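You operate a simulated robot arm through the tools that you are given. There is no shell and no other tool. Be economical: measure what you need, move in short steps, check, and stop when the job is done.

You run a simulated two-armed robot. Do the job below in one go: nothing can be reset, and whatever is moved stays where it is left.

Task
Swap the full green card in the recorder for the blue one and start recording.
Fine: the full card goes into the black slot that is empty at the start; the cover ends shut.
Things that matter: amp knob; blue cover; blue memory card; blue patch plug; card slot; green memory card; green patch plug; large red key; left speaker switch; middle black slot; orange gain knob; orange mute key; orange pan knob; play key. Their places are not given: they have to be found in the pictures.

The check looks at the end state, three seconds after you hand in, the way a careful person would. Anything else that was tipped, shoved, dropped, spilled or broken makes it a failure. A push-on lid holds only when it is set on centred and level and pressed home; a screw cap is set on level and turned clockwise until tight.

Robot
Two 7-joint arms with fingered hands on one trunk that stands fixed in place. Base frame: the origin is at the foot of the trunk, x ahead of it, y to its left, z up. Readings come in m, degrees, newtons and seconds.
The left shoulder is at [0.07, 0.166, 1.018], the right one opposite. With the tool pointing down near the work surface each hand reaches from about 0.46 to 0.96 m from the base axis, measured 20 degrees to its own side. Payload 4.1 kg a hand.
The tool frame of a hand sits at the grasp point between the pads (the TCP): z along the fingers, y along the line on which they close. The tips reach 0.032 m beyond it. The gripper opens to 0.108 m. The gripper's body begins 0.038 m behind the TCP. The gripper is a hand of 4 fingers: y runs from the thumb to the fingers, the wrist lies at [-0.016, -0.108, -0.186] in the tool frame, and closing takes about 1.5 s.
Orientation is told as [roll, pitch, yaw] about the base's x, y, z axes, in that order, counted from this pose: with the fingers straight down and the wrist toward the robot, the tool's x, y and z point along [0, 1, 0], [1, 0, 0] and [0, 0, -1] of the base frame.

Tools
- The arms move only by the tool drive_tool. It takes "left_increments", "right_increments" or both (then of equal length, played together; a hand with none holds still); each is a list of rows, each an object (a shift or turn left out is 0, a gripper value left out holds the last) with "angular": the turn, a rotation vector about the tool's x, y, z in rad, a list of three; "slide": the shift along the tool's x, y, z in m, a list of three; "claw": the closure, from 0 (fully open) to 1 (shut). In form: [{"angular": [ax, ay, az], "slide": [x, y, z], "claw": claw}, ...]. A call has 1 to 20 rows; each row is the pose to reach, as a shift and turn from the pose commanded when the call began, along the tool's axes at that moment. Each row takes 0.2 s and may step no farther than 0.05 m and 8.6 degrees from the row before; otherwise, or with a gripper value out of range, the whole call is refused. Where a pose cannot be reached the arm comes as near as it can. A force on the tool above 60 N (or 10 N above the force at the start of the call, whichever is more), or a blocked arm, ends the call early, and 0.2 s more pass. The fingers move at their own pace (about 0.045 m/s each) and stop on an object; they squeeze with about 25 N. The grip force told is the motor's: it shows also when the fingers shut on nothing. Time passes only in rows, and 0.2 s behind the last, so rows that repeat a pose let the fingers close. The reply holds the time, the measured pose of the TCP, the force on the tool along the base axes, the opening and the grip force, in the units named above and with some noise, with the torque about the TCP (base axes, N m) and any sound that the robot's microphone picked up.
- Cameras (640 x 400 px; columns grow to the right, rows downward): "scene" is now at [0.1252, 0.0509, 1.2591]; the picture's right is [0.56, -0.83, 0.00], its down [-0.38, -0.26, -0.89] and it looks along [0.73, 0.50, -0.46] (base axes); focal length 282 px, centre (320, 200). "left" rides on the left gripper at [-0.064, -0.093, -0.131] in its tool frame; the picture's right is [-0.80, -0.28, 0.53], its down [0.55, -0.71, 0.45] and it looks along [0.25, 0.65, 0.72] (tool axes); focal length 247 px, centre (320, 200). "right" rides on the right gripper at [0.064, -0.093, -0.132] in its tool frame; the picture's right is [-0.80, 0.28, -0.53], its down [-0.55, -0.71, 0.45] and it looks along [-0.25, 0.65, 0.72] (tool axes); focal length 247 px, centre (320, 200).
- snapshot(camera): a new picture of that camera. No time passes.
- lift_body(by): slides the trunk up (or, below 0, down) by that many m; the arms and the scene camera ride with it, the base frame stays. It gives what a move gives, with no picture.
- preshape(shape, hand): the hand has 4 fingers and takes this shape, open, in about a second: jaw (thumb against the fingers, like two jaws); tri (thumb and two fingers); tip (a fingertip pinch); poke (one finger out to press); point (the index stretched); flat (the hand flat); cup (the hand cupped); fist (a fist). The gripper value then closes the fingers along that shape, each until it touches; the sizes above hold for jaw. It gives what a move gives, with no picture.
- aim_head(pan, tilt): turns the head with the scene camera to pan (to the left, within 86 degrees either way) and tilt (down, from -29 to 69), counted from straight ahead of the robot. It gives what a move gives.
- measure_at(camera, pixels): for up to 12 pixels [column, row] of the newest picture of that camera ("zoom" is the newest enlarged one), the place [x, y, z] in the base frame of the surface seen there, good to about 0.003 m. No time passes.
- close_up(camera, box): a new picture of the part [left, top, right, bottom] of that camera's present view, enlarged. No time passes.
- close_job(): hands the job in; it is judged then, once.

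Go step by step. Measure first, check grasps and placings, and put right what went wrong. The budget is 80 turns and 44 pictures, counting those below and the enlarged ones. Unless the task says otherwise, let go and move clear before handing in, and close with one line.

The tools are called after "Emit:" by a JSON object that holds its "method" and its "body". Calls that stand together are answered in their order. drive_tool: Moves the arms, as the interface text tells. Its arguments: {"type":"object","properties":{"left_increments":{"type":"array","items":{"type":"object","properties":{"angular":{"type":"array","items":{"type":"number"}},"slide":{"type":"array","items":{"type":"number"}},"claw":{"type":"number"}}}},"right_increments":{"type":"array","items":{"type":"object","properties":{"angular":{"type":"array","items":{"type":"number"}},"slide":{"type":"array","items":{"type":"number"}},"claw":{"type":"number"}}}}},"required":[]} The other tools are called the same way: lift_body (by) slides the trunk up or down; preshape (shape, hand) gives the hand a shape; aim_head (pan, tilt) turns the head that bears the scene camera; snapshot (camera) takes a picture; measure_at (camera, pixels) gives the place of the surface under pixels of a picture; close_up (camera, box) takes an enlarged picture of a part of a camera's view; close_job () hands the job in.

At the start:

```text
time_s: 0.0
left_eef_pos: [0.3903, 0.548, 1.0891]
left_orientation: [-0.1, 0.0, -0.2]
left_contact_force: [-0.6, -0.7, 0.0]
left_ft_torque: [0.0, 0.05, 0.0]
left_finger_gap: 0.1076
left_finger_force: 0.0
left_shape: jaw
right_eef_pos: [0.5886, 0.0062, 1.047]
right_orientation: [0.0, -0.1, -0.1]
right_contact_force: [0.3, -0.9, -0.2]
right_ft_torque: [0.0, 0.0, -0.06]
right_finger_gap: 0.1074
right_finger_force: 0.2
right_shape: jaw
trunk travel left (down, up): [-0.525, 0.415]
head pan, tilt: [34.4, 27.1]
```

scene: 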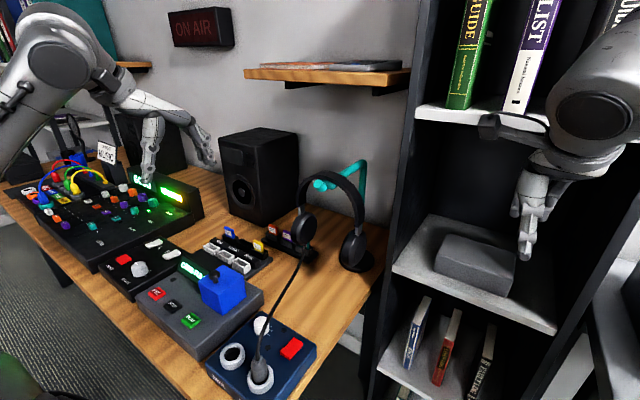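
right: 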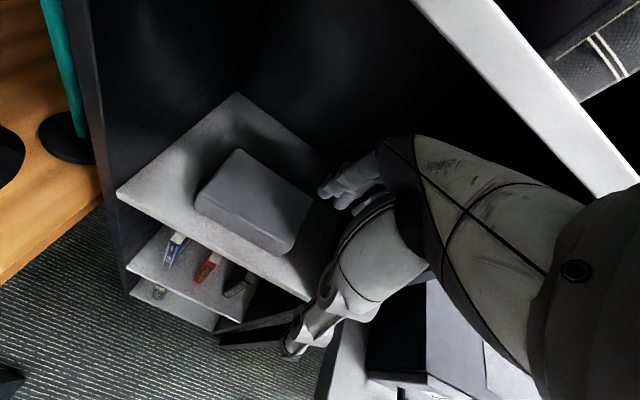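
left: 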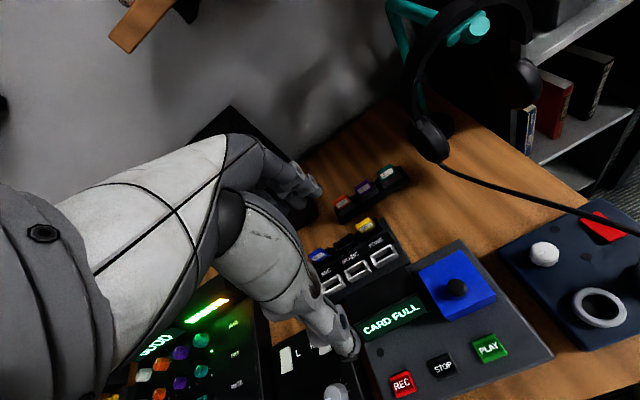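

The recorder sits around scene pixel (205,300), with a blue cover at (222,288) and a card rack at (237,250). I'll enlarge both areas.

Emit:
{"method": "close_up", "body": {"camera": "scene", "box": [130, 210, 330, 335]}}

Emit:
{"method": "close_up", "body": {"camera": "left", "box": [290, 150, 560, 400]}}

```text
3.20 times, centred on (230, 272) of scene
```

zoom: 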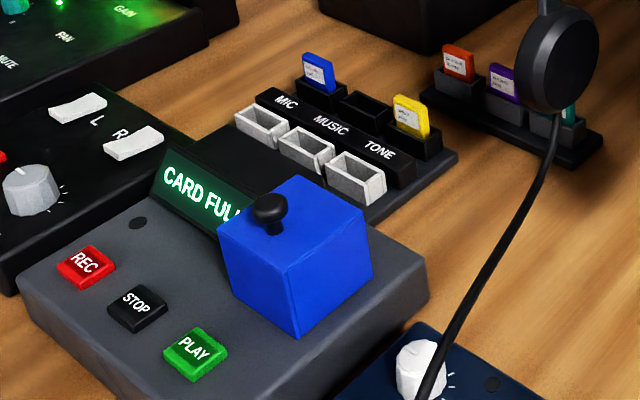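

```text
1.60 times, centred on (425, 275) of left
```

zoom: 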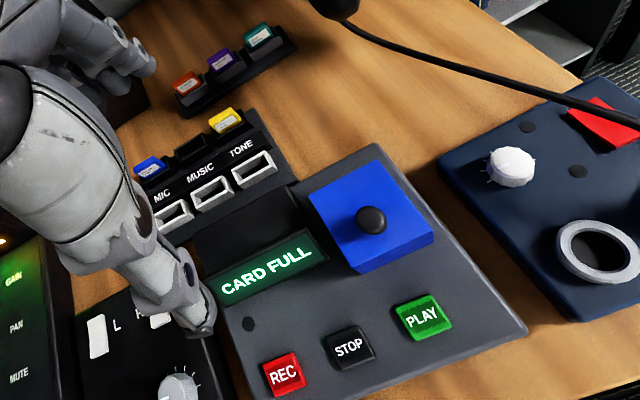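

The left view shows the blue card in the MIC black slot, the MUSIC slot empty, and the knobbed blue cover on the recorder. I'll measure them.

Emit:
{"method": "measure_at", "body": {"camera": "zoom", "pixels": [[150, 162], [190, 146], [227, 115], [371, 217], [308, 195], [380, 163], [434, 235], [360, 262], [284, 368], [422, 312], [268, 270], [490, 290]]}}

Emit:
{"method": "measure_at", "body": {"camera": "scene", "pixels": [[229, 232], [232, 228], [244, 240], [258, 244], [214, 272], [200, 278], [221, 266], [246, 280], [157, 294], [191, 319], [240, 320], [206, 247]]}}

```text
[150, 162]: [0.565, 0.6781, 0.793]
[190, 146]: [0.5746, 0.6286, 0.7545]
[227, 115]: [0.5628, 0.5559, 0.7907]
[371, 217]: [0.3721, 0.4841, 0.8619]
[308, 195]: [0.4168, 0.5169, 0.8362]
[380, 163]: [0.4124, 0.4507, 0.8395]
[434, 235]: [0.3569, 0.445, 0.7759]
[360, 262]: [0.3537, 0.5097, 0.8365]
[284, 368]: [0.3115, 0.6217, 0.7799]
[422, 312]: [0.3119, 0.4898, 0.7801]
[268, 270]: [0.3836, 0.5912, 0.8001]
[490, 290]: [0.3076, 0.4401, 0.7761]
```

```text
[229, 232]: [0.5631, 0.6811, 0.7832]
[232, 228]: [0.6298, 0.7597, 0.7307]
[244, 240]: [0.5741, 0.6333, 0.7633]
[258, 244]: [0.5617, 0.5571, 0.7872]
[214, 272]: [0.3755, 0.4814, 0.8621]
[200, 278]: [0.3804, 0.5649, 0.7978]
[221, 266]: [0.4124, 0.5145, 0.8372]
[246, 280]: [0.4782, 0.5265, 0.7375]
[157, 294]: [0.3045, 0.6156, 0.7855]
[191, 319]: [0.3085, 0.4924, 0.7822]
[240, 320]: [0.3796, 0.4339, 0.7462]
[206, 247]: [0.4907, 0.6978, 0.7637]
```

Cover centre is about (0.383, 0.481), top z 0.837, knob top 0.862, aligned with the base axes. I'll bring the left hand above it, ready to grip its sides.

Emit:
{"method": "drive_tool", "body": {"left_increments": [{"slide": [-0.033, -0.004, 0.02], "claw": 0}, {"slide": [-0.066, -0.008, 0.04]}, {"slide": [-0.066, -0.008, 0.085]}, {"slide": [-0.066, -0.008, 0.13]}, {"slide": [-0.066, -0.008, 0.17]}, {"slide": [-0.066, -0.008, 0.19]}, {"slide": [-0.066, -0.008, 0.19]}]}}

Emit:
{"method": "snapshot", "body": {"camera": "left"}}

Emit:
{"method": "close_up", "body": {"camera": "scene", "box": [130, 190, 390, 352]}}

```text
time_s: 1.6
left_eef_pos: [0.3797, 0.4847, 0.8969]
left_orientation: [-0.1, 0.0, -0.1]
left_contact_force: [-1.1, -0.1, -0.5]
left_ft_torque: [0.02, 0.03, 0.01]
left_finger_gap: 0.1078
left_finger_force: 0.1
left_shape: jaw
right_eef_pos: [0.5888, 0.0068, 1.0452]
right_orientation: [0.0, 0.0, 0.0]
right_contact_force: [1.1, 0.5, 0.3]
right_ft_torque: [-0.04, 0.0, 0.02]
right_finger_gap: 0.1077
right_finger_force: 0.0
right_shape: jaw
trunk travel left (down, up): [-0.525, 0.415]
head pan, tilt: [34.4, 27.1]
```

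```text
38 pictures are left
```

left: 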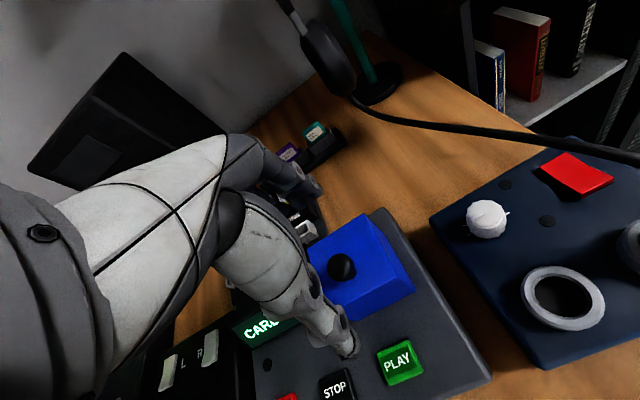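

```text
2.46 times, centred on (260, 271) of scene
```

zoom: 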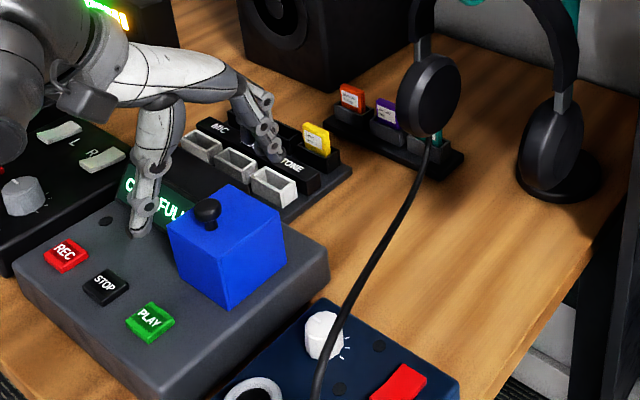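

The thumb and finger straddle the cover as intended. I'll measure free table spots and the cable before choosing where to park the cover.

Emit:
{"method": "measure_at", "body": {"camera": "zoom", "pixels": [[330, 235], [360, 200], [400, 230], [440, 250], [500, 240], [400, 185], [360, 270], [345, 160], [470, 300], [540, 190], [430, 145], [330, 345]]}}

Emit:
{"method": "drive_tool", "body": {"left_increments": [{"slide": [-0.003, 0.003, 0.035]}, {"slide": [-0.003, 0.003, 0.065]}, {"slide": [-0.003, 0.003, 0.068]}, {"slide": [-0.003, 0.003, 0.068]}]}}

```text
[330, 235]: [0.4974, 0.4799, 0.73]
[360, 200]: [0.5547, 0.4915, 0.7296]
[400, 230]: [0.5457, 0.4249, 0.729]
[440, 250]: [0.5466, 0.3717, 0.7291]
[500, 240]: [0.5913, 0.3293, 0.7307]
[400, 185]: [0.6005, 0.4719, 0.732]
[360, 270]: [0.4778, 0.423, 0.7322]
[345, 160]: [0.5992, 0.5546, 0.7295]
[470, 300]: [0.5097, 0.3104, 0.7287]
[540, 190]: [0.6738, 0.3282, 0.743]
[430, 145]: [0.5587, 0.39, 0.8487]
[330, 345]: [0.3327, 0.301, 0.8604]
```

```text
time_s: 2.6
left_eef_pos: [0.3822, 0.4811, 0.831]
left_orientation: [0.0, 0.1, -0.1]
left_contact_force: [0.5, -0.1, -0.4]
left_ft_torque: [0.01, -0.02, -0.01]
left_finger_gap: 0.1079
left_finger_force: 0.0
left_shape: jaw
right_eef_pos: [0.5891, 0.0068, 1.0476]
right_orientation: [0.0, 0.0, 0.0]
right_contact_force: [-0.7, -0.3, 0.0]
right_ft_torque: [-0.01, 0.01, 0.01]
right_finger_gap: 0.1078
right_finger_force: 0.0
right_shape: jaw
trunk travel left (down, up): [-0.525, 0.415]
head pan, tilt: [34.4, 27.1]
```

The hand straddles the cover at TCP z 0.831. Closing on it.

Emit:
{"method": "drive_tool", "body": {"left_increments": [{"claw": 1}, {"claw": 1}, {"claw": 1}, {"claw": 1}, {"claw": 1}, {"claw": 1}, {"claw": 1}, {"claw": 1}]}}

```text
time_s: 4.4
left_eef_pos: [0.3841, 0.4811, 0.83]
left_orientation: [-0.1, 0.0, 0.0]
left_contact_force: [-0.3, -0.1, -0.3]
left_ft_torque: [0.03, -0.01, 0.03]
left_finger_gap: 0.0609
left_finger_force: 25.2
left_shape: jaw
right_eef_pos: [0.5898, 0.0072, 1.0466]
right_orientation: [0.0, 0.0, 0.0]
right_contact_force: [0.2, -0.3, -0.1]
right_ft_torque: [0.01, 0.01, 0.0]
right_finger_gap: 0.1076
right_finger_force: 0.0
right_shape: jaw
trunk travel left (down, up): [-0.525, 0.415]
head pan, tilt: [34.4, 27.1]
```

Gripped with a 0.061 m gap and 25 N. Lifting straight up.

Emit:
{"method": "drive_tool", "body": {"left_increments": [{"slide": [0, 0, -0.01]}, {"slide": [0, 0, -0.03]}, {"slide": [0, 0, -0.06]}, {"slide": [0, 0, -0.09]}, {"slide": [0, 0, -0.1]}, {"slide": [0, 0, -0.1]}]}}

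Emit:
{"method": "close_up", "body": {"camera": "scene", "box": [130, 190, 390, 352]}}

```text
time_s: 5.8
left_eef_pos: [0.3843, 0.4799, 0.9316]
left_orientation: [0.0, -0.1, 0.0]
left_contact_force: [-0.3, 0.5, -0.2]
left_ft_torque: [-0.03, -0.01, 0.03]
left_finger_gap: 0.0371
left_finger_force: 25.5
left_shape: jaw
right_eef_pos: [0.5903, 0.0057, 1.0472]
right_orientation: [0.1, 0.0, 0.0]
right_contact_force: [0.7, 0.6, -0.2]
right_ft_torque: [0.0, -0.02, 0.01]
right_finger_gap: 0.1074
right_finger_force: 0.1
right_shape: jaw
trunk travel left (down, up): [-0.525, 0.415]
head pan, tilt: [34.4, 27.1]
```

```text
2.46 times, centred on (260, 271) of scene
```

zoom: 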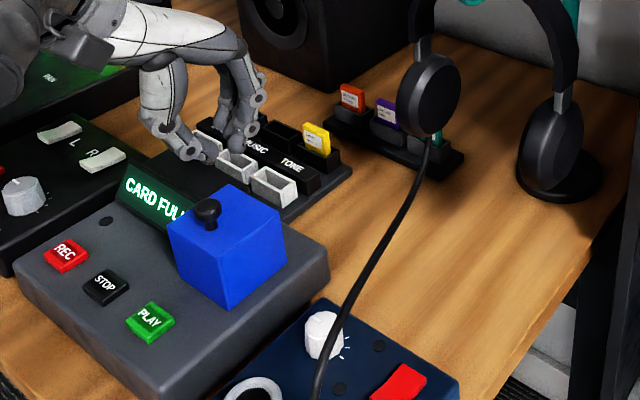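

The fingers slipped off and the cover stayed put. The knob sits toward the front of the top, so it may be hinged at the back or a tight fit. I'll raise the hand and look more closely.

Emit:
{"method": "drive_tool", "body": {"left_increments": [{"slide": [0.03, -0.02, -0.04], "claw": 0}, {"slide": [0.07, -0.03, -0.08]}, {"slide": [0.1, -0.03, -0.08]}, {"slide": [0.1, -0.03, -0.08]}]}}

Emit:
{"method": "close_up", "body": {"camera": "left", "box": [360, 120, 640, 320]}}

Emit:
{"method": "close_up", "body": {"camera": "scene", "box": [180, 250, 270, 320]}}

```text
refused: row 1 steps farther than a row can; nothing moved
```

```text
2.00 times, centred on (500, 220) of left
```

zoom: 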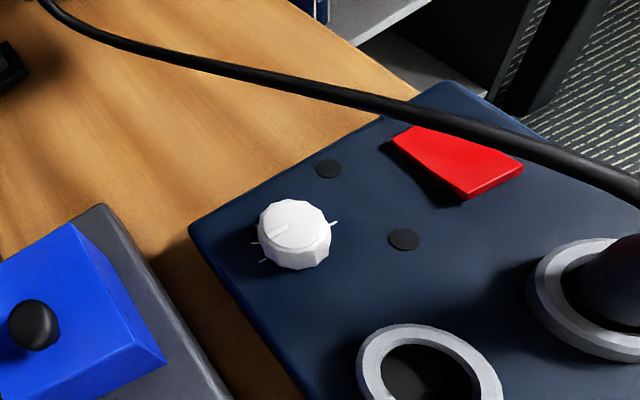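

```text
5.71 times, centred on (225, 285) of scene
```

zoom: 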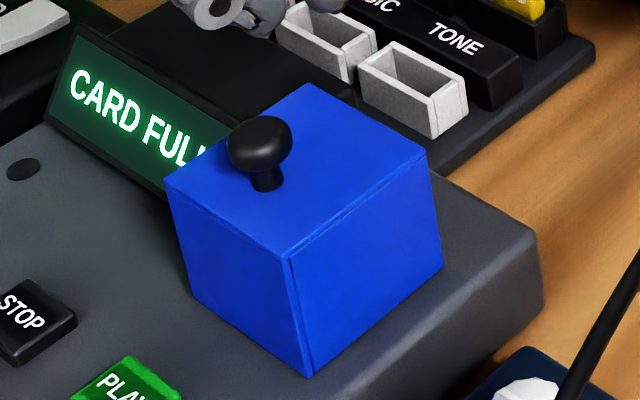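

The panel seams and a front-set, y-centred knob (about x 0.372, y 0.483) point to a flap hinged at the back edge. I'll rise, turn the hand so it pinches along y, and switch to a fingertip pinch.

Emit:
{"method": "drive_tool", "body": {"left_increments": [{"slide": [0, 0, -0.03], "claw": 0}, {"slide": [0, 0, -0.06]}, {"slide": [0, 0, -0.06], "angular": [0, 0, 0.14]}, {"slide": [0, 0, -0.06], "angular": [0, 0, 0.28]}, {"slide": [0, 0, -0.06], "angular": [0, 0, 0.42]}, {"slide": [0, 0, -0.06], "angular": [0, 0, 0.56]}, {"slide": [0, 0, -0.06], "angular": [0, 0, 0.7]}, {"slide": [0, 0, -0.06], "angular": [0, 0, 0.84]}, {"slide": [0, 0, -0.06], "angular": [0, 0, 0.98]}, {"slide": [0, 0, -0.06], "angular": [0, 0, 1.12]}, {"slide": [0, 0, -0.06], "angular": [0, 0, 1.26]}, {"slide": [0, 0, -0.06], "angular": [0, 0, 1.4]}, {"slide": [0, 0, -0.06], "angular": [0, 0, 1.54]}, {"slide": [0, 0, -0.06], "angular": [0, 0, 1.57]}, {"slide": [0, 0, -0.06], "angular": [0, 0, 1.57]}]}}

Emit:
{"method": "preshape", "body": {"shape": "tip", "hand": "left"}}

Emit:
{"method": "snapshot", "body": {"camera": "scene"}}

Emit:
{"method": "snapshot", "body": {"camera": "left"}}

```text
time_s: 9.0
left_eef_pos: [0.3856, 0.4791, 0.9908]
left_orientation: [0.0, 0.0, -90.1]
left_contact_force: [0.0, -0.8, -0.7]
left_ft_torque: [0.0, 0.01, 0.02]
left_finger_gap: 0.1077
left_finger_force: 0.0
left_shape: jaw
right_eef_pos: [0.589, 0.0064, 1.0475]
right_orientation: [0.0, -0.1, 0.0]
right_contact_force: [0.9, -0.1, -0.4]
right_ft_torque: [-0.01, 0.01, 0.04]
right_finger_gap: 0.1074
right_finger_force: 0.0
right_shape: jaw
trunk travel left (down, up): [-0.525, 0.415]
head pan, tilt: [34.4, 27.1]
```

```text
time_s: 9.9
left_eef_pos: [0.3855, 0.4804, 0.9914]
left_orientation: [-0.1, 0.0, -89.9]
left_contact_force: [-1.8, -0.1, 1.3]
left_ft_torque: [-0.07, 0.03, -0.02]
left_finger_gap: 0.1076
left_finger_force: 0.1
left_shape: tip
right_eef_pos: [0.59, 0.0076, 1.0468]
right_orientation: [0.0, 0.0, 0.0]
right_contact_force: [0.4, -0.3, 0.0]
right_ft_torque: [0.01, 0.03, -0.04]
right_finger_gap: 0.1077
right_finger_force: 0.2
right_shape: jaw
trunk travel left (down, up): [-0.525, 0.415]
head pan, tilt: [34.4, 27.1]
```

```text
33 pictures are left
```

scene: 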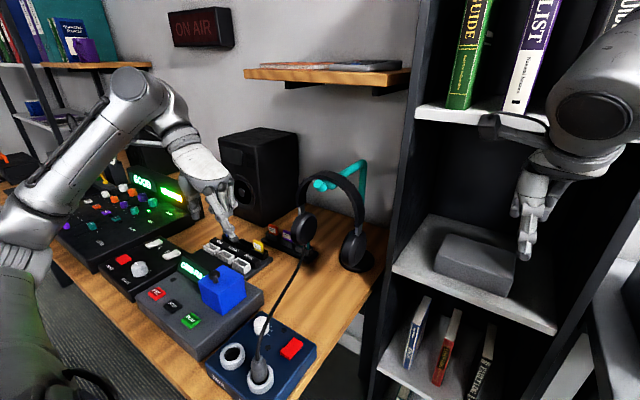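

```text
32 pictures are left
```

left: 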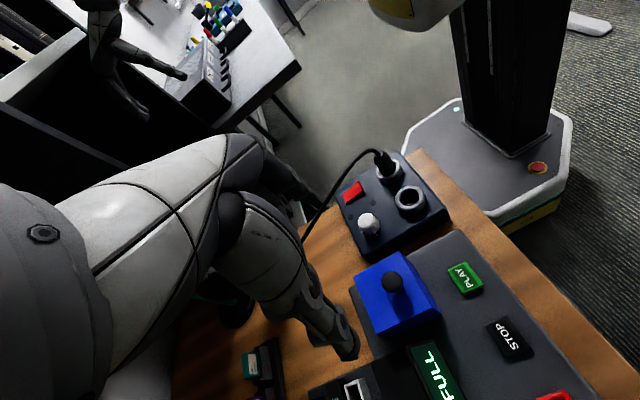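

Yaw −90 is reached, so tool x = base +x, tool y = base −y. I'll descend onto the knob with tips just above the cover top, then pinch it.

Emit:
{"method": "drive_tool", "body": {"left_increments": [{"slide": [-0.013, -0.002, 0.04]}, {"slide": [-0.013, -0.002, 0.08]}, {"slide": [-0.013, -0.002, 0.105]}, {"slide": [-0.013, -0.002, 0.115]}, {"slide": [-0.013, -0.002, 0.115]}]}}

Emit:
{"method": "close_up", "body": {"camera": "scene", "box": [150, 220, 270, 310]}}

```text
time_s: 11.1
left_eef_pos: [0.3729, 0.4828, 0.8743]
left_orientation: [0.0, 0.0, -90.0]
left_contact_force: [0.6, 0.3, -0.3]
left_ft_torque: [-0.02, 0.01, 0.0]
left_finger_gap: 0.1076
left_finger_force: 0.1
left_shape: tip
right_eef_pos: [0.5902, 0.0059, 1.0464]
right_orientation: [0.0, 0.1, 0.1]
right_contact_force: [0.0, 0.1, 0.1]
right_ft_torque: [-0.01, 0.03, -0.03]
right_finger_gap: 0.1077
right_finger_force: 0.0
right_shape: jaw
trunk travel left (down, up): [-0.525, 0.415]
head pan, tilt: [34.4, 27.1]
```

```text
4.44 times, centred on (210, 265) of scene
```

zoom: 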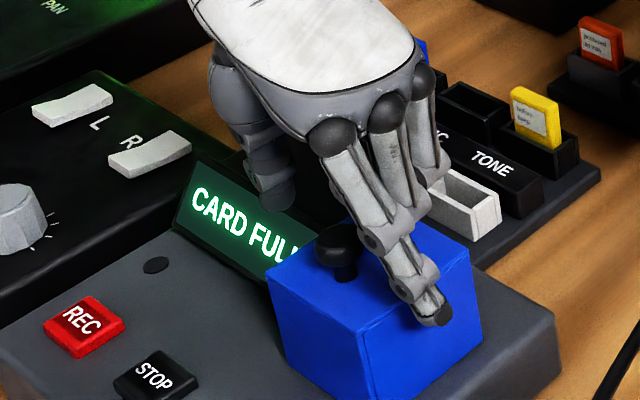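

Finger at (435,300) and thumb at (275,190) straddle the knob at (338,245). Closing.

Emit:
{"method": "drive_tool", "body": {"left_increments": [{"claw": 1}, {"claw": 1}, {"claw": 1}, {"claw": 1}, {"claw": 1}, {"claw": 1}, {"claw": 1}, {"claw": 1}, {"claw": 1}, {"claw": 1}]}}

Emit:
{"method": "close_up", "body": {"camera": "scene", "box": [150, 220, 270, 310]}}

```text
time_s: 13.3
left_eef_pos: [0.3725, 0.4832, 0.8743]
left_orientation: [-0.1, -0.1, -89.9]
left_contact_force: [4.2, -0.7, -6.9]
left_ft_torque: [-0.05, -0.09, 0.02]
left_finger_gap: 0.0156
left_finger_force: 24.5
left_shape: tip
right_eef_pos: [0.5913, 0.0072, 1.0461]
right_orientation: [0.0, 0.0, 0.0]
right_contact_force: [0.3, 0.3, 0.7]
right_ft_torque: [0.0, 0.02, 0.0]
right_finger_gap: 0.1077
right_finger_force: 0.0
right_shape: jaw
trunk travel left (down, up): [-0.525, 0.415]
head pan, tilt: [34.4, 27.1]
```

```text
4.44 times, centred on (210, 265) of scene
```

zoom: 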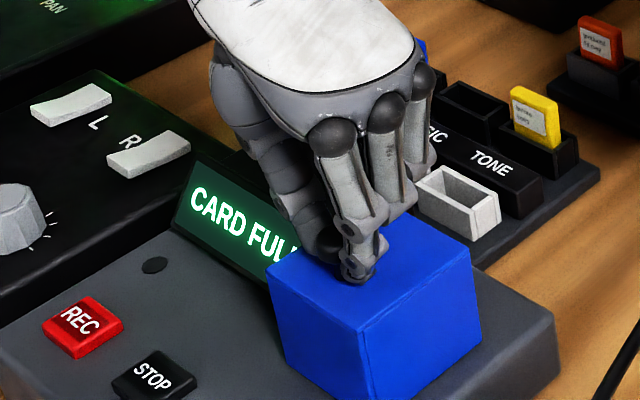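

The knob is pinched with a 15.6 mm gap and 24.5 N. I'll try a small up-and-back move and read the force.

Emit:
{"method": "drive_tool", "body": {"left_increments": [{"slide": [0.003, 0, -0.005]}, {"slide": [0.006, 0, -0.01]}, {"slide": [0.006, 0, -0.01]}]}}

Emit:
{"method": "close_up", "body": {"camera": "scene", "box": [150, 220, 270, 310]}}

```text
time_s: 14.1
left_eef_pos: [0.3787, 0.4836, 0.8872]
left_orientation: [0.0, 0.1, -89.9]
left_contact_force: [1.0, -0.3, -4.4]
left_ft_torque: [-0.01, -0.06, 0.01]
left_finger_gap: 0.0144
left_finger_force: 24.5
left_shape: tip
right_eef_pos: [0.5909, 0.0063, 1.0473]
right_orientation: [-0.1, 0.1, 0.0]
right_contact_force: [-0.6, 1.1, -0.1]
right_ft_torque: [0.0, -0.05, 0.01]
right_finger_gap: 0.1079
right_finger_force: 0.0
right_shape: jaw
trunk travel left (down, up): [-0.525, 0.415]
head pan, tilt: [34.4, 27.1]
```

```text
4.44 times, centred on (210, 265) of scene
```

zoom: 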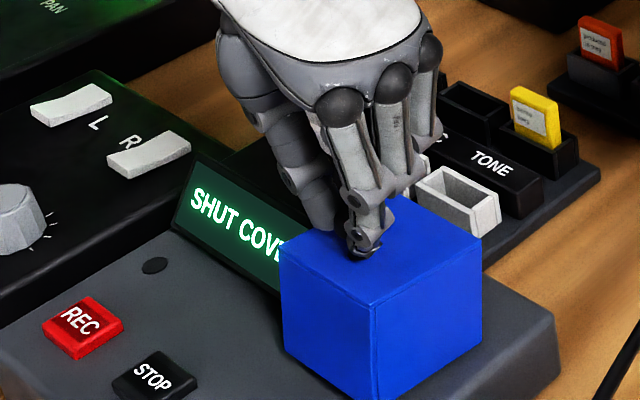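

The display now reads "SHUT COVER", so it is a hinged lid. I'll measure the tilted cover's edges to locate the hinge.

Emit:
{"method": "measure_at", "body": {"camera": "zoom", "pixels": [[284, 243], [373, 300], [478, 241], [480, 335], [376, 394], [287, 345], [425, 205], [420, 330], [420, 280]]}}

```text
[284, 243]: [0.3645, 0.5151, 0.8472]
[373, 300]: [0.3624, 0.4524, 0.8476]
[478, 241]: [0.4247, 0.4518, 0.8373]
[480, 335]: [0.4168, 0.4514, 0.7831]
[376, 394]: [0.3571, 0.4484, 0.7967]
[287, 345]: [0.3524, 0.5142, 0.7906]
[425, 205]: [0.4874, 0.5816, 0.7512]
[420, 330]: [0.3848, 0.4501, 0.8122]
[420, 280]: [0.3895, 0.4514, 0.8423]
```

The geometry puts the hinge at the bottom back, about (0.415, z 0.78). I'll swing the knob back along that arc.

Emit:
{"method": "drive_tool", "body": {"left_increments": [{"slide": [0.008, 0, 0.0]}, {"slide": [0.021, 0, -0.001]}, {"slide": [0.029, 0, -0.001]}, {"slide": [0.0365, 0, -0.001]}, {"slide": [0.047, 0, 0.0]}, {"slide": [0.0575, 0, 0.002]}, {"slide": [0.068, 0, 0.006]}, {"slide": [0.0785, 0, 0.01]}, {"slide": [0.09, 0, 0.018]}, {"slide": [0.1015, 0, 0.029]}]}}

Emit:
{"method": "close_up", "body": {"camera": "scene", "box": [150, 200, 290, 305]}}

```text
time_s: 16.3
left_eef_pos: [0.4828, 0.4802, 0.8584]
left_orientation: [0.1, 0.2, -89.9]
left_contact_force: [20.8, 0.5, 27.5]
left_ft_torque: [0.15, 0.19, 0.34]
left_finger_gap: 0.0152
left_finger_force: 25.3
left_shape: tip
right_eef_pos: [0.5903, 0.0043, 1.0466]
right_orientation: [0.1, 0.0, 0.0]
right_contact_force: [-0.4, -0.8, 0.2]
right_ft_torque: [0.0, 0.02, -0.02]
right_finger_gap: 0.1074
right_finger_force: 0.0
right_shape: jaw
trunk travel left (down, up): [-0.525, 0.415]
head pan, tilt: [34.4, 27.1]
```

```text
3.81 times, centred on (220, 252) of scene
```

zoom: 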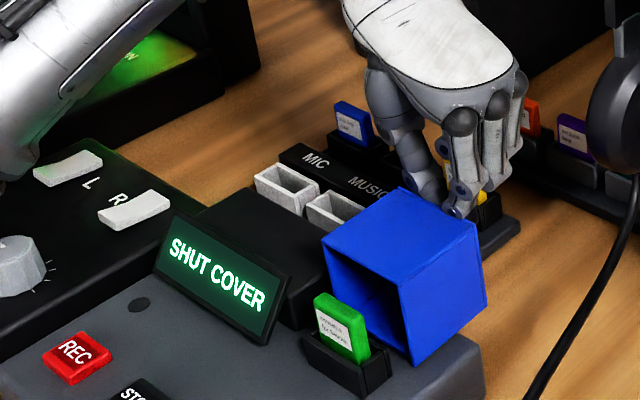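

The lid is open about 80–90°, with the green card standing in its slot at zoom (342,325). I'll release the knob, rise and look.

Emit:
{"method": "drive_tool", "body": {"left_increments": [{"slide": [0, 0, -0.003], "claw": 0.5}, {"slide": [0, 0, -0.003], "claw": 0.4}, {"slide": [0, 0, -0.003], "claw": 0.4}, {"slide": [0, 0, -0.003], "claw": 0.4}, {"slide": [0, 0, -0.04], "claw": 0.4}, {"slide": [0, 0, -0.08], "claw": 0.4}, {"slide": [0, 0, -0.12], "claw": 0.4}, {"slide": [0, 0, -0.14], "claw": 0}, {"slide": [0, 0, -0.14], "claw": 0}]}}

Emit:
{"method": "close_up", "body": {"camera": "scene", "box": [150, 200, 290, 305]}}

```text
time_s: 18.3
left_eef_pos: [0.4792, 0.4825, 0.9968]
left_orientation: [0.1, 0.0, -90.0]
left_contact_force: [-0.4, 0.2, 0.9]
left_ft_torque: [-0.03, 0.0, 0.01]
left_finger_gap: 0.1076
left_finger_force: 0.0
left_shape: tip
right_eef_pos: [0.589, 0.0069, 1.0476]
right_orientation: [-0.1, 0.0, 0.0]
right_contact_force: [-0.6, 0.4, 0.5]
right_ft_torque: [-0.01, 0.02, 0.01]
right_finger_gap: 0.1074
right_finger_force: 0.1
right_shape: jaw
trunk travel left (down, up): [-0.525, 0.415]
head pan, tilt: [34.4, 27.1]
```

```text
3.81 times, centred on (220, 252) of scene
```

zoom: 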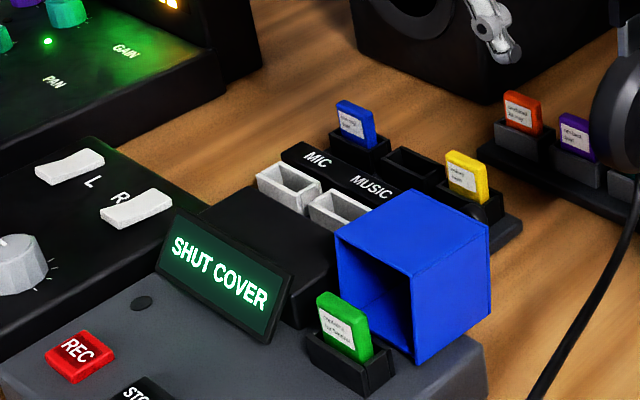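

The lid stays open. Next I'll zoom tightly on the green card and on the rack for precise measuring.

Emit:
{"method": "close_up", "body": {"camera": "scene", "box": [208, 258, 258, 308]}}

Emit:
{"method": "measure_at", "body": {"camera": "zoom", "pixels": [[200, 110], [240, 170], [310, 250], [160, 200], [240, 290], [250, 340], [120, 250], [275, 205], [180, 120], [320, 290], [270, 160], [370, 180]]}}

Emit:
{"method": "close_up", "body": {"camera": "scene", "box": [210, 215, 290, 265]}}

```text
8.00 times, centred on (233, 283) of scene
```

zoom: 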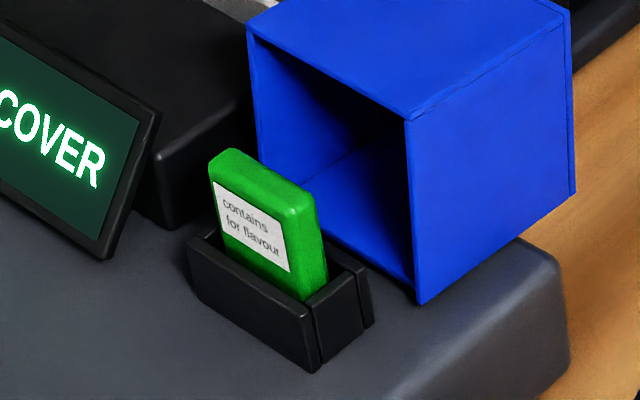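

```text
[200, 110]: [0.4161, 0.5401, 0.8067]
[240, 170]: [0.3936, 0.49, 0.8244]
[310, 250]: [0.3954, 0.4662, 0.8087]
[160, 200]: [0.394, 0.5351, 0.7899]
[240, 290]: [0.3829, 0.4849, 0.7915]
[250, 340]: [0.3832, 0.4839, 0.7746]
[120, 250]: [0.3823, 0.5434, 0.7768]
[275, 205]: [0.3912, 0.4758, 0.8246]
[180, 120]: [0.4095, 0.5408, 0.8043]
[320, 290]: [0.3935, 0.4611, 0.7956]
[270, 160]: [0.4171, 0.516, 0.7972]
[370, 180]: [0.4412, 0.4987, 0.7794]
```

```text
8.00 times, centred on (250, 240) of scene
```

zoom: 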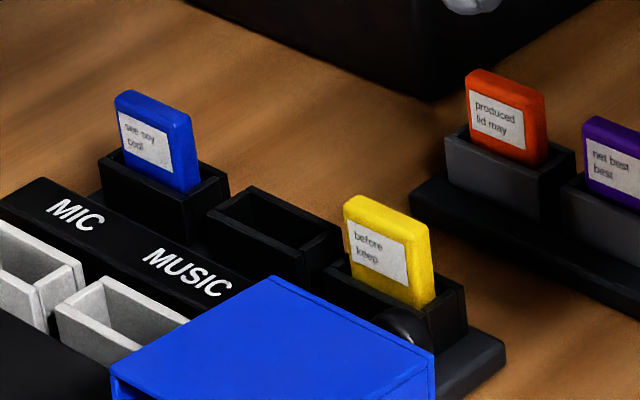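

Cards are thin along x and wide along y. Pinching across x would bring the rear finger close to the open lid, so I'll test whether this yaw (−90, pinching along y) reaches the rack.

Emit:
{"method": "drive_tool", "body": {"left_increments": [{"slide": [0.03, -0.035, 0]}, {"slide": [0.055, -0.07, 0]}, {"slide": [0.075, -0.11, 0]}, {"slide": [0.095, -0.147, 0]}, {"slide": [0.095, -0.147, 0.04]}, {"slide": [0.09, -0.165, 0.06]}, {"slide": [0.085, -0.198, 0.06]}, {"slide": [0.085, -0.198, 0.06]}]}}

Emit:
{"method": "close_up", "body": {"camera": "scene", "box": [208, 258, 258, 308]}}

Emit:
{"method": "measure_at", "body": {"camera": "zoom", "pixels": [[252, 50], [408, 122], [416, 295], [310, 70], [480, 75], [215, 160], [305, 205], [365, 270], [345, 300], [315, 340], [205, 235], [320, 270]]}}

```text
time_s: 20.1
left_eef_pos: [0.5605, 0.6545, 0.9311]
left_orientation: [-0.2, 0.1, -90.0]
left_contact_force: [0.4, -0.3, 0.0]
left_ft_torque: [0.0, 0.01, 0.01]
left_finger_gap: 0.1075
left_finger_force: 0.0
left_shape: tip
left hand out of reach, approached as far as the arm can: row 4, 7, 8
right_eef_pos: [0.5914, 0.0072, 1.0454]
right_orientation: [0.0, 0.1, 0.0]
right_contact_force: [-0.8, -0.8, 0.2]
right_ft_torque: [0.03, 0.0, -0.02]
right_finger_gap: 0.1076
right_finger_force: 0.0
right_shape: jaw
trunk travel left (down, up): [-0.525, 0.415]
head pan, tilt: [34.4, 27.1]
```

```text
8.00 times, centred on (233, 283) of scene
```

zoom: 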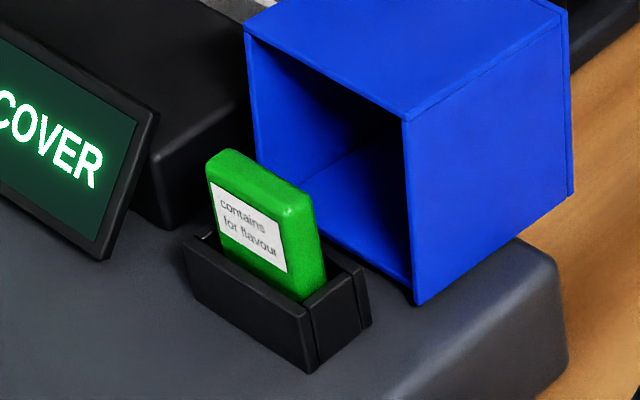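

```text
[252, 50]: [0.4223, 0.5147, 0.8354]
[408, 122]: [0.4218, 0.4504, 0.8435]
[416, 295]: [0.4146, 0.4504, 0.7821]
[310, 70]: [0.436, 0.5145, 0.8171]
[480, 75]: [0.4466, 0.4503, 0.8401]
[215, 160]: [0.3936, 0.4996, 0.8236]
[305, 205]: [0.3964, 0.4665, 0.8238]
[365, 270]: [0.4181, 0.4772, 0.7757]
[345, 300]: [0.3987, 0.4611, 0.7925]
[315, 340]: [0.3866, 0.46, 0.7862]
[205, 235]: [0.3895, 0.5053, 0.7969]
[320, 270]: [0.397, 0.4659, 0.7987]
```

The blue card is out of reach at this yaw. There is about 20 mm between the green card's back (x≈0.402) and the lid edge (x≈0.422), enough for the rear finger at yaw 0 with a narrow opening. Turning back to yaw 0 above the green card.

Emit:
{"method": "drive_tool", "body": {"left_increments": [{"slide": [0, 0.02, -0.03]}, {"slide": [-0.02, 0.05, -0.04], "angular": [0, 0, -0.14]}, {"slide": [-0.04, 0.07, -0.04], "angular": [0, 0, -0.28]}, {"slide": [-0.06, 0.09, -0.04], "angular": [0, 0, -0.42]}, {"slide": [-0.08, 0.11, -0.04], "angular": [0, 0, -0.56]}, {"slide": [-0.1, 0.13, -0.04], "angular": [0, 0, -0.7]}, {"slide": [-0.12, 0.15, -0.04], "angular": [0, 0, -0.84]}, {"slide": [-0.14, 0.165, -0.04], "angular": [0, 0, -0.98]}, {"slide": [-0.155, 0.175, -0.04], "angular": [0, 0, -1.12]}, {"slide": [-0.165, 0.185, -0.04], "angular": [0, 0, -1.26]}, {"slide": [-0.17, 0.19, -0.04], "angular": [0, 0, -1.4]}, {"slide": [-0.174, 0.196, -0.04], "angular": [0, 0, -1.54]}, {"slide": [-0.174, 0.196, -0.04], "angular": [0, 0, -1.571], "claw": 0.75}, {"slide": [-0.174, 0.196, -0.04], "angular": [0, 0, -1.571], "claw": 0.75}, {"slide": [-0.174, 0.196, -0.04], "angular": [0, 0, -1.571], "claw": 0.75}, {"slide": [-0.174, 0.196, -0.04], "angular": [0, 0, -1.571], "claw": 0.75}, {"slide": [-0.174, 0.196, -0.04], "angular": [0, 0, -1.571], "claw": 0.75}]}}

Emit:
{"method": "snapshot", "body": {"camera": "left"}}

```text
time_s: 23.7
left_eef_pos: [0.3928, 0.4692, 0.9768]
left_orientation: [0.0, 0.1, 0.1]
left_contact_force: [-0.9, -0.6, -0.6]
left_ft_torque: [-0.01, -0.01, 0.0]
left_finger_gap: 0.0277
left_finger_force: 0.1
left_shape: tip
left hand out of reach, approached as far as the arm can: row 12, 13, 14, 15, 16, 17
right_eef_pos: [0.5887, 0.0056, 1.0463]
right_orientation: [-0.1, 0.0, 0.0]
right_contact_force: [0.2, -0.2, -0.4]
right_ft_torque: [0.02, -0.02, 0.0]
right_finger_gap: 0.1077
right_finger_force: 0.0
right_shape: jaw
trunk travel left (down, up): [-0.525, 0.415]
head pan, tilt: [34.4, 27.1]
```

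```text
23 pictures are left
```

left: 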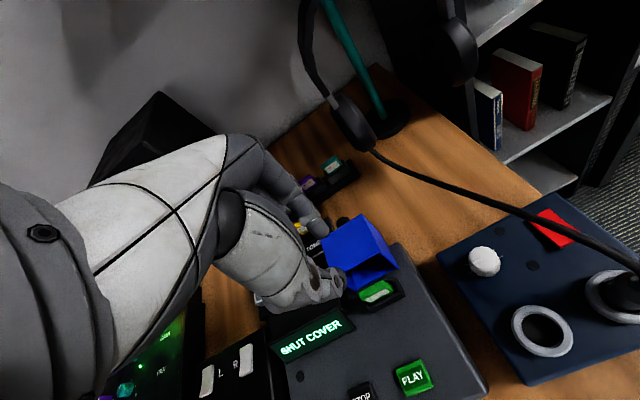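

At yaw 0 with a 28 mm gap. I'll shift to y 0.484 and go down to just above the card, then check.

Emit:
{"method": "drive_tool", "body": {"left_increments": [{"slide": [0.0125, 0, 0.0]}, {"slide": [0.0125, 0, 0.04]}, {"slide": [0.0125, 0, 0.08]}, {"slide": [0.0125, 0, 0.1]}, {"slide": [0.0125, 0, 0.1]}]}}

Emit:
{"method": "close_up", "body": {"camera": "scene", "box": [190, 228, 270, 308]}}

Emit:
{"method": "close_up", "body": {"camera": "left", "box": [260, 180, 460, 330]}}

```text
time_s: 24.9
left_eef_pos: [0.3936, 0.4808, 0.8763]
left_orientation: [0.0, -0.1, -0.1]
left_contact_force: [-0.8, -0.6, 0.3]
left_ft_torque: [0.0, 0.0, 0.02]
left_finger_gap: 0.0274
left_finger_force: 0.0
left_shape: tip
right_eef_pos: [0.5888, 0.0059, 1.0466]
right_orientation: [0.0, -0.1, -0.1]
right_contact_force: [0.1, 0.2, 0.8]
right_ft_torque: [-0.04, 0.02, -0.02]
right_finger_gap: 0.1074
right_finger_force: 0.2
right_shape: jaw
trunk travel left (down, up): [-0.525, 0.415]
head pan, tilt: [34.4, 27.1]
```

```text
5.00 times, centred on (230, 268) of scene
```

zoom: 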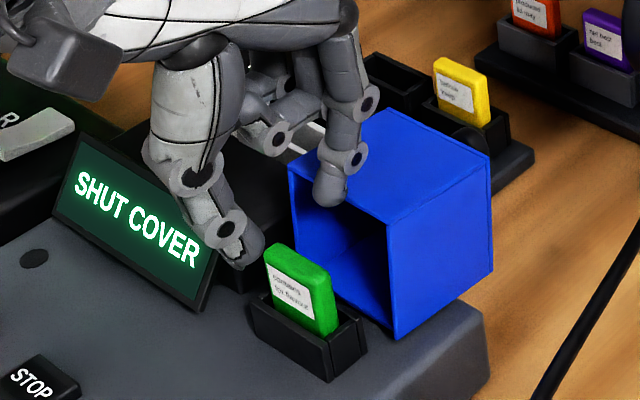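

```text
2.67 times, centred on (360, 255) of left
```

zoom: 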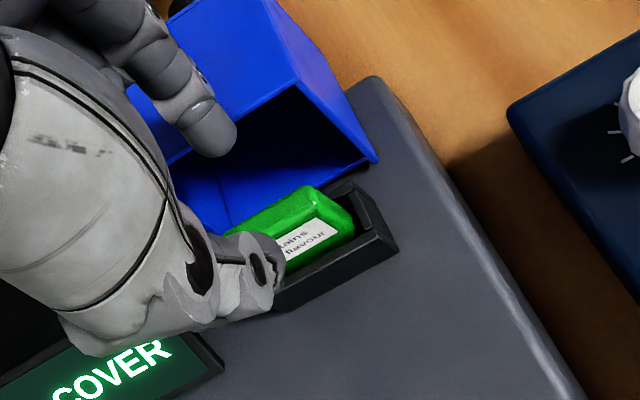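

I'll measure the fingertips against the lid edge and card for clearance.

Emit:
{"method": "measure_at", "body": {"camera": "zoom", "pixels": [[215, 135], [205, 120], [262, 275], [320, 195], [375, 160], [300, 88], [290, 200]]}}

Emit:
{"method": "close_up", "body": {"camera": "scene", "box": [200, 248, 260, 298]}}

Emit:
{"method": "measure_at", "body": {"camera": "zoom", "pixels": [[300, 150], [300, 120], [175, 230], [185, 220], [200, 225], [345, 120], [395, 165], [240, 115], [215, 165], [190, 235], [315, 145], [285, 140]]}}

```text
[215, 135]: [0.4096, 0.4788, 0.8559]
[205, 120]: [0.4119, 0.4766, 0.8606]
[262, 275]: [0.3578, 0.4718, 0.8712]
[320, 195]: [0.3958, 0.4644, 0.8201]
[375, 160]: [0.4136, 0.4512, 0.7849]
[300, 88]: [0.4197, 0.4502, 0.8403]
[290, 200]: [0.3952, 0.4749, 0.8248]
```

```text
8.00 times, centred on (230, 273) of scene
```

zoom: 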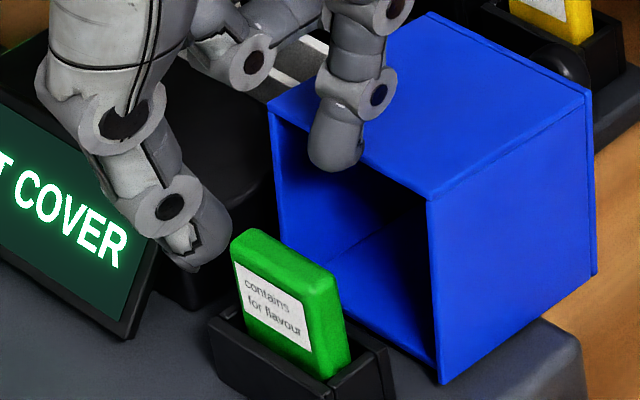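

```text
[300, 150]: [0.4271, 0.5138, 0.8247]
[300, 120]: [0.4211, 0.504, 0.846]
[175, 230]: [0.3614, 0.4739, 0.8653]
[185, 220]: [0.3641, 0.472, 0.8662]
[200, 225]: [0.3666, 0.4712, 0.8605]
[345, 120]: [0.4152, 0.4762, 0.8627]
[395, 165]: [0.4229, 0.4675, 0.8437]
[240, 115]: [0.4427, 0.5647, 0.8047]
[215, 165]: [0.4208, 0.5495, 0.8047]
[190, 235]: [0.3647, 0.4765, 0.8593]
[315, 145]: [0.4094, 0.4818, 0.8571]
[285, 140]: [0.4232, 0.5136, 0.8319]
```

The index sits at x≈0.408–0.420, between card back 0.403 and lid edge 0.4215. It is tight but fits, so I'll descend slowly and watch the force.

Emit:
{"method": "drive_tool", "body": {"left_increments": [{"slide": [0.003, -0.0005, 0.01]}, {"slide": [0.003, -0.0005, 0.02]}, {"slide": [0.003, -0.0005, 0.03]}, {"slide": [0.003, -0.0005, 0.037]}, {"slide": [0.003, -0.0005, 0.042]}]}}

Emit:
{"method": "close_up", "body": {"camera": "scene", "box": [200, 248, 260, 298]}}

```text
time_s: 26.1
left_eef_pos: [0.3877, 0.4834, 0.8404]
left_orientation: [0.4, -0.6, 0.1]
left_contact_force: [-16.1, 8.0, 56.2]
left_ft_torque: [-0.11, -1.73, 0.08]
left_finger_gap: 0.0232
left_finger_force: 0.1
left_shape: tip
right_eef_pos: [0.5838, 0.0032, 1.0521]
right_orientation: [0.1, -0.3, 0.1]
right_contact_force: [-0.1, 0.6, 0.2]
right_ft_torque: [0.02, 0.0, 0.03]
right_finger_gap: 0.1079
right_finger_force: 0.0
right_shape: jaw
trunk travel left (down, up): [-0.525, 0.415]
head pan, tilt: [34.4, 27.1]
```

```text
8.00 times, centred on (230, 273) of scene
```

zoom: 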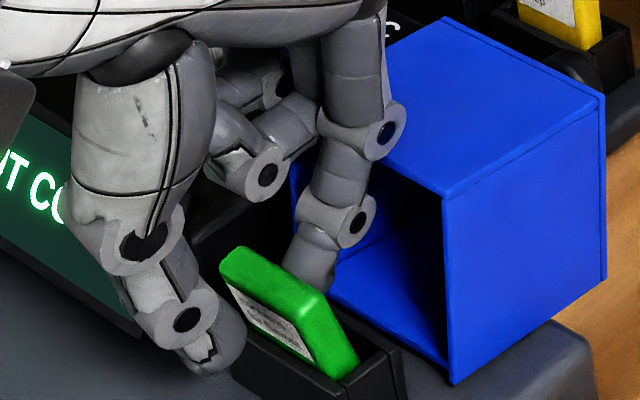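

The force hit 56 N and the card leans forward, so something is pressing. I'll back up at once and reassess.

Emit:
{"method": "drive_tool", "body": {"left_increments": [{"slide": [0.003, 0.0, 0.03]}, {"slide": [0.003, 0.002, 0.02]}, {"slide": [0.003, 0.002, 0.0]}, {"slide": [0.003, 0.002, -0.02]}, {"slide": [0.003, 0.002, -0.02]}]}}

Emit:
{"method": "close_up", "body": {"camera": "scene", "box": [150, 218, 270, 308]}}

```text
time_s: 26.4
left_eef_pos: [0.3925, 0.4838, 0.84]
left_orientation: [0.8, -1.1, -0.3]
left_contact_force: [-25.2, -1.0, 45.6]
left_ft_torque: [-0.16, -1.59, -0.23]
left_finger_gap: 0.0211
left_finger_force: 0.0
left_shape: tip
right_eef_pos: [0.5835, 0.0034, 1.0496]
right_orientation: [0.1, -0.2, 0.0]
right_contact_force: [0.2, -0.5, -1.1]
right_ft_torque: [-0.02, -0.01, 0.01]
right_finger_gap: 0.1076
right_finger_force: 0.0
right_shape: jaw
trunk travel left (down, up): [-0.525, 0.415]
head pan, tilt: [34.4, 27.1]
stopped in row 1 (left hand): the force on the tool passed its limit at 102 N (the readings are from after the stop); the commanded pose is now the measured one
```

```text
4.44 times, centred on (210, 263) of scene
```

zoom: 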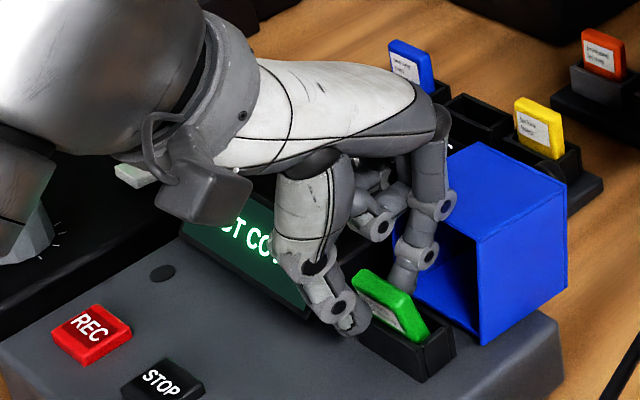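

My rows were counted from the new pose and pressed down instead. Now lifting straight up.

Emit:
{"method": "drive_tool", "body": {"left_increments": [{"slide": [0, 0, -0.008]}, {"slide": [0, 0, -0.02]}, {"slide": [0, 0, -0.035]}, {"slide": [0, 0, -0.06]}, {"slide": [0, 0, -0.06]}]}}

Emit:
{"method": "close_up", "body": {"camera": "scene", "box": [150, 218, 270, 308]}}

```text
time_s: 27.6
left_eef_pos: [0.3934, 0.4862, 0.8957]
left_orientation: [0.4, -0.7, -0.3]
left_contact_force: [-0.2, 0.7, -0.5]
left_ft_torque: [0.01, 0.0, -0.05]
left_finger_gap: 0.027
left_finger_force: 0.0
left_shape: tip
right_eef_pos: [0.5897, 0.0077, 1.047]
right_orientation: [0.0, 0.0, 0.0]
right_contact_force: [-0.5, -0.1, 0.4]
right_ft_torque: [0.01, -0.03, 0.0]
right_finger_gap: 0.1076
right_finger_force: 0.0
right_shape: jaw
trunk travel left (down, up): [-0.525, 0.415]
head pan, tilt: [34.4, 27.1]
```

```text
4.44 times, centred on (210, 263) of scene
```

zoom: 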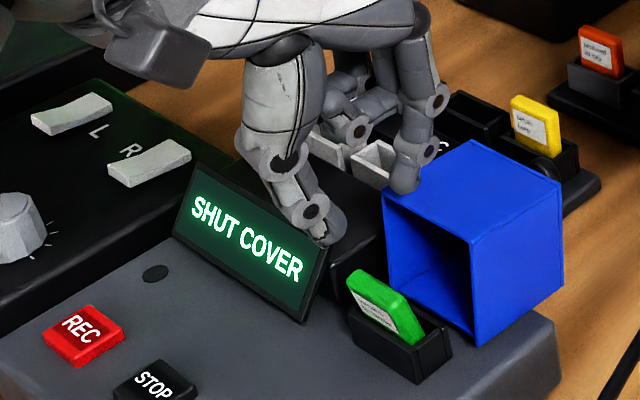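

Nothing else is disturbed. The torque says the index knuckle caught the lid edge and pushed the card so it leans forward in its loose slot. That leaves more room behind it, so I'll measure it there.

Emit:
{"method": "measure_at", "body": {"camera": "zoom", "pixels": [[350, 283], [385, 320], [400, 340], [360, 275], [385, 292], [412, 322], [424, 330], [420, 345], [350, 325], [415, 370], [445, 335], [475, 245]]}}

Emit:
{"method": "close_up", "body": {"camera": "left", "box": [260, 180, 460, 330]}}

```text
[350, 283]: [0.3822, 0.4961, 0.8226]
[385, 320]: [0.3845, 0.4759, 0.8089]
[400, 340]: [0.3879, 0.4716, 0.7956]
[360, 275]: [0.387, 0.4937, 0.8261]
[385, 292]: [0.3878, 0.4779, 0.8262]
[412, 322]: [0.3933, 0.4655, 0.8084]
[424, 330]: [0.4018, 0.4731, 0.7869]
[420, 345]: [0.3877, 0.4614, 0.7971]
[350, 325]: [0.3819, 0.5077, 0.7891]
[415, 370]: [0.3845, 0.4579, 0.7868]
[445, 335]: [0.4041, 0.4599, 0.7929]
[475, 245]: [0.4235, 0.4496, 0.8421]
```

```text
2.67 times, centred on (360, 255) of left
```

zoom: 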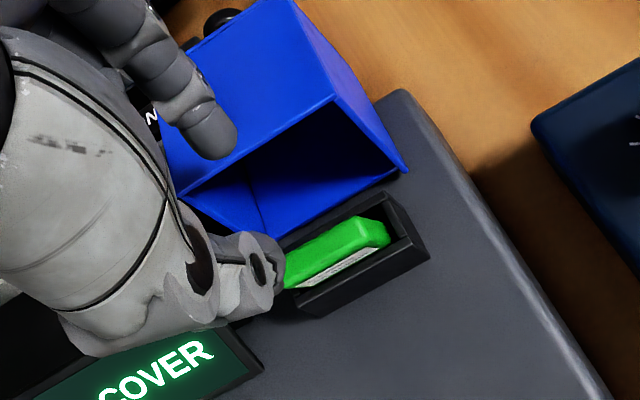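

The card's top now spans x≈0.381–0.393. Centring the hand at x 0.387 leaves about 6 mm to the lid on the knuckle side, so I'll descend there in small steps.

Emit:
{"method": "drive_tool", "body": {"left_increments": [{"slide": [-0.003, -0.0065, 0.0]}, {"slide": [-0.003, -0.0065, 0.02]}, {"slide": [-0.003, -0.0065, 0.035]}, {"slide": [-0.003, -0.0065, 0.045]}]}}

Emit:
{"method": "close_up", "body": {"camera": "scene", "box": [190, 238, 262, 298]}}

```text
time_s: 28.6
left_eef_pos: [0.3864, 0.4832, 0.8495]
left_orientation: [0.4, -0.5, -0.1]
left_contact_force: [-9.5, -1.4, 6.4]
left_ft_torque: [-0.03, -0.23, -0.1]
left_finger_gap: 0.0248
left_finger_force: 0.0
left_shape: tip
right_eef_pos: [0.5877, 0.0053, 1.0482]
right_orientation: [0.0, -0.1, 0.0]
right_contact_force: [-0.3, -0.3, -0.1]
right_ft_torque: [-0.02, 0.01, -0.03]
right_finger_gap: 0.1074
right_finger_force: 0.0
right_shape: jaw
trunk travel left (down, up): [-0.525, 0.415]
head pan, tilt: [34.4, 27.1]
```

```text
6.67 times, centred on (226, 268) of scene
```

zoom: 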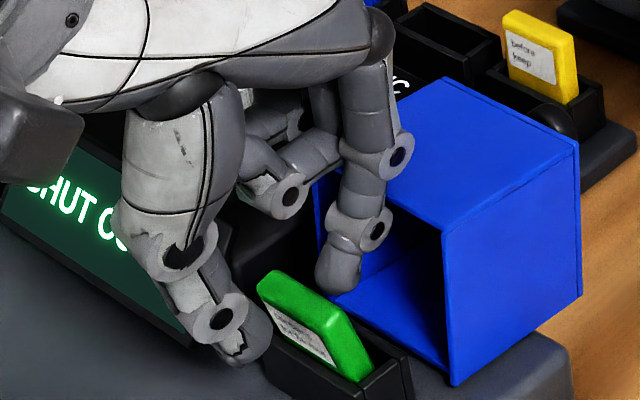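

The index is just brushing the lid (−9.5 N). I'll narrow the gap to about 22 mm to pull it off the lid, descend a bit more, then close.

Emit:
{"method": "drive_tool", "body": {"left_increments": [{"slide": [0, 0, 0], "claw": 0.8}, {"slide": [0, 0.0, 0], "claw": 0.8}, {"slide": [0, 0, 0.004], "claw": 0.8}, {"slide": [0, 0, 0.008], "claw": 0.8}, {"slide": [0, 0, 0.008], "claw": 1}, {"slide": [0, 0, 0.008], "claw": 1}, {"slide": [0, 0, 0.008], "claw": 1}, {"slide": [0, 0, 0.008], "claw": 1}]}}

Emit:
{"method": "close_up", "body": {"camera": "scene", "box": [190, 238, 262, 298]}}

```text
time_s: 30.4
left_eef_pos: [0.3885, 0.4828, 0.8422]
left_orientation: [0.4, -0.6, -0.2]
left_contact_force: [-1.4, 1.6, 10.7]
left_ft_torque: [0.03, -0.2, 0.05]
left_finger_gap: 0.009
left_finger_force: 25.1
left_shape: tip
right_eef_pos: [0.5883, 0.0052, 1.0472]
right_orientation: [0.0, 0.0, 0.0]
right_contact_force: [-0.3, -1.1, -0.7]
right_ft_torque: [0.01, -0.01, 0.01]
right_finger_gap: 0.1078
right_finger_force: 0.0
right_shape: jaw
trunk travel left (down, up): [-0.525, 0.415]
head pan, tilt: [34.4, 27.1]
```

```text
6.67 times, centred on (226, 268) of scene
```

zoom: 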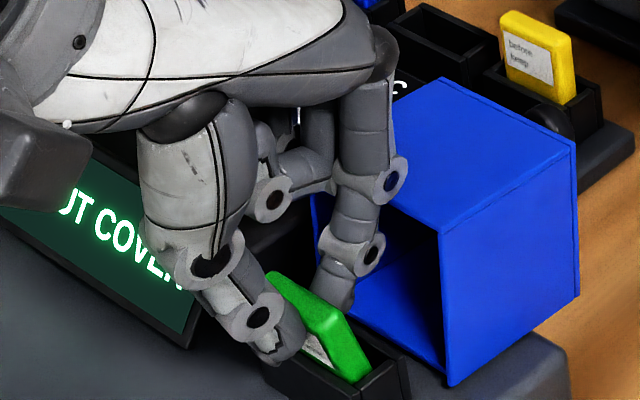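

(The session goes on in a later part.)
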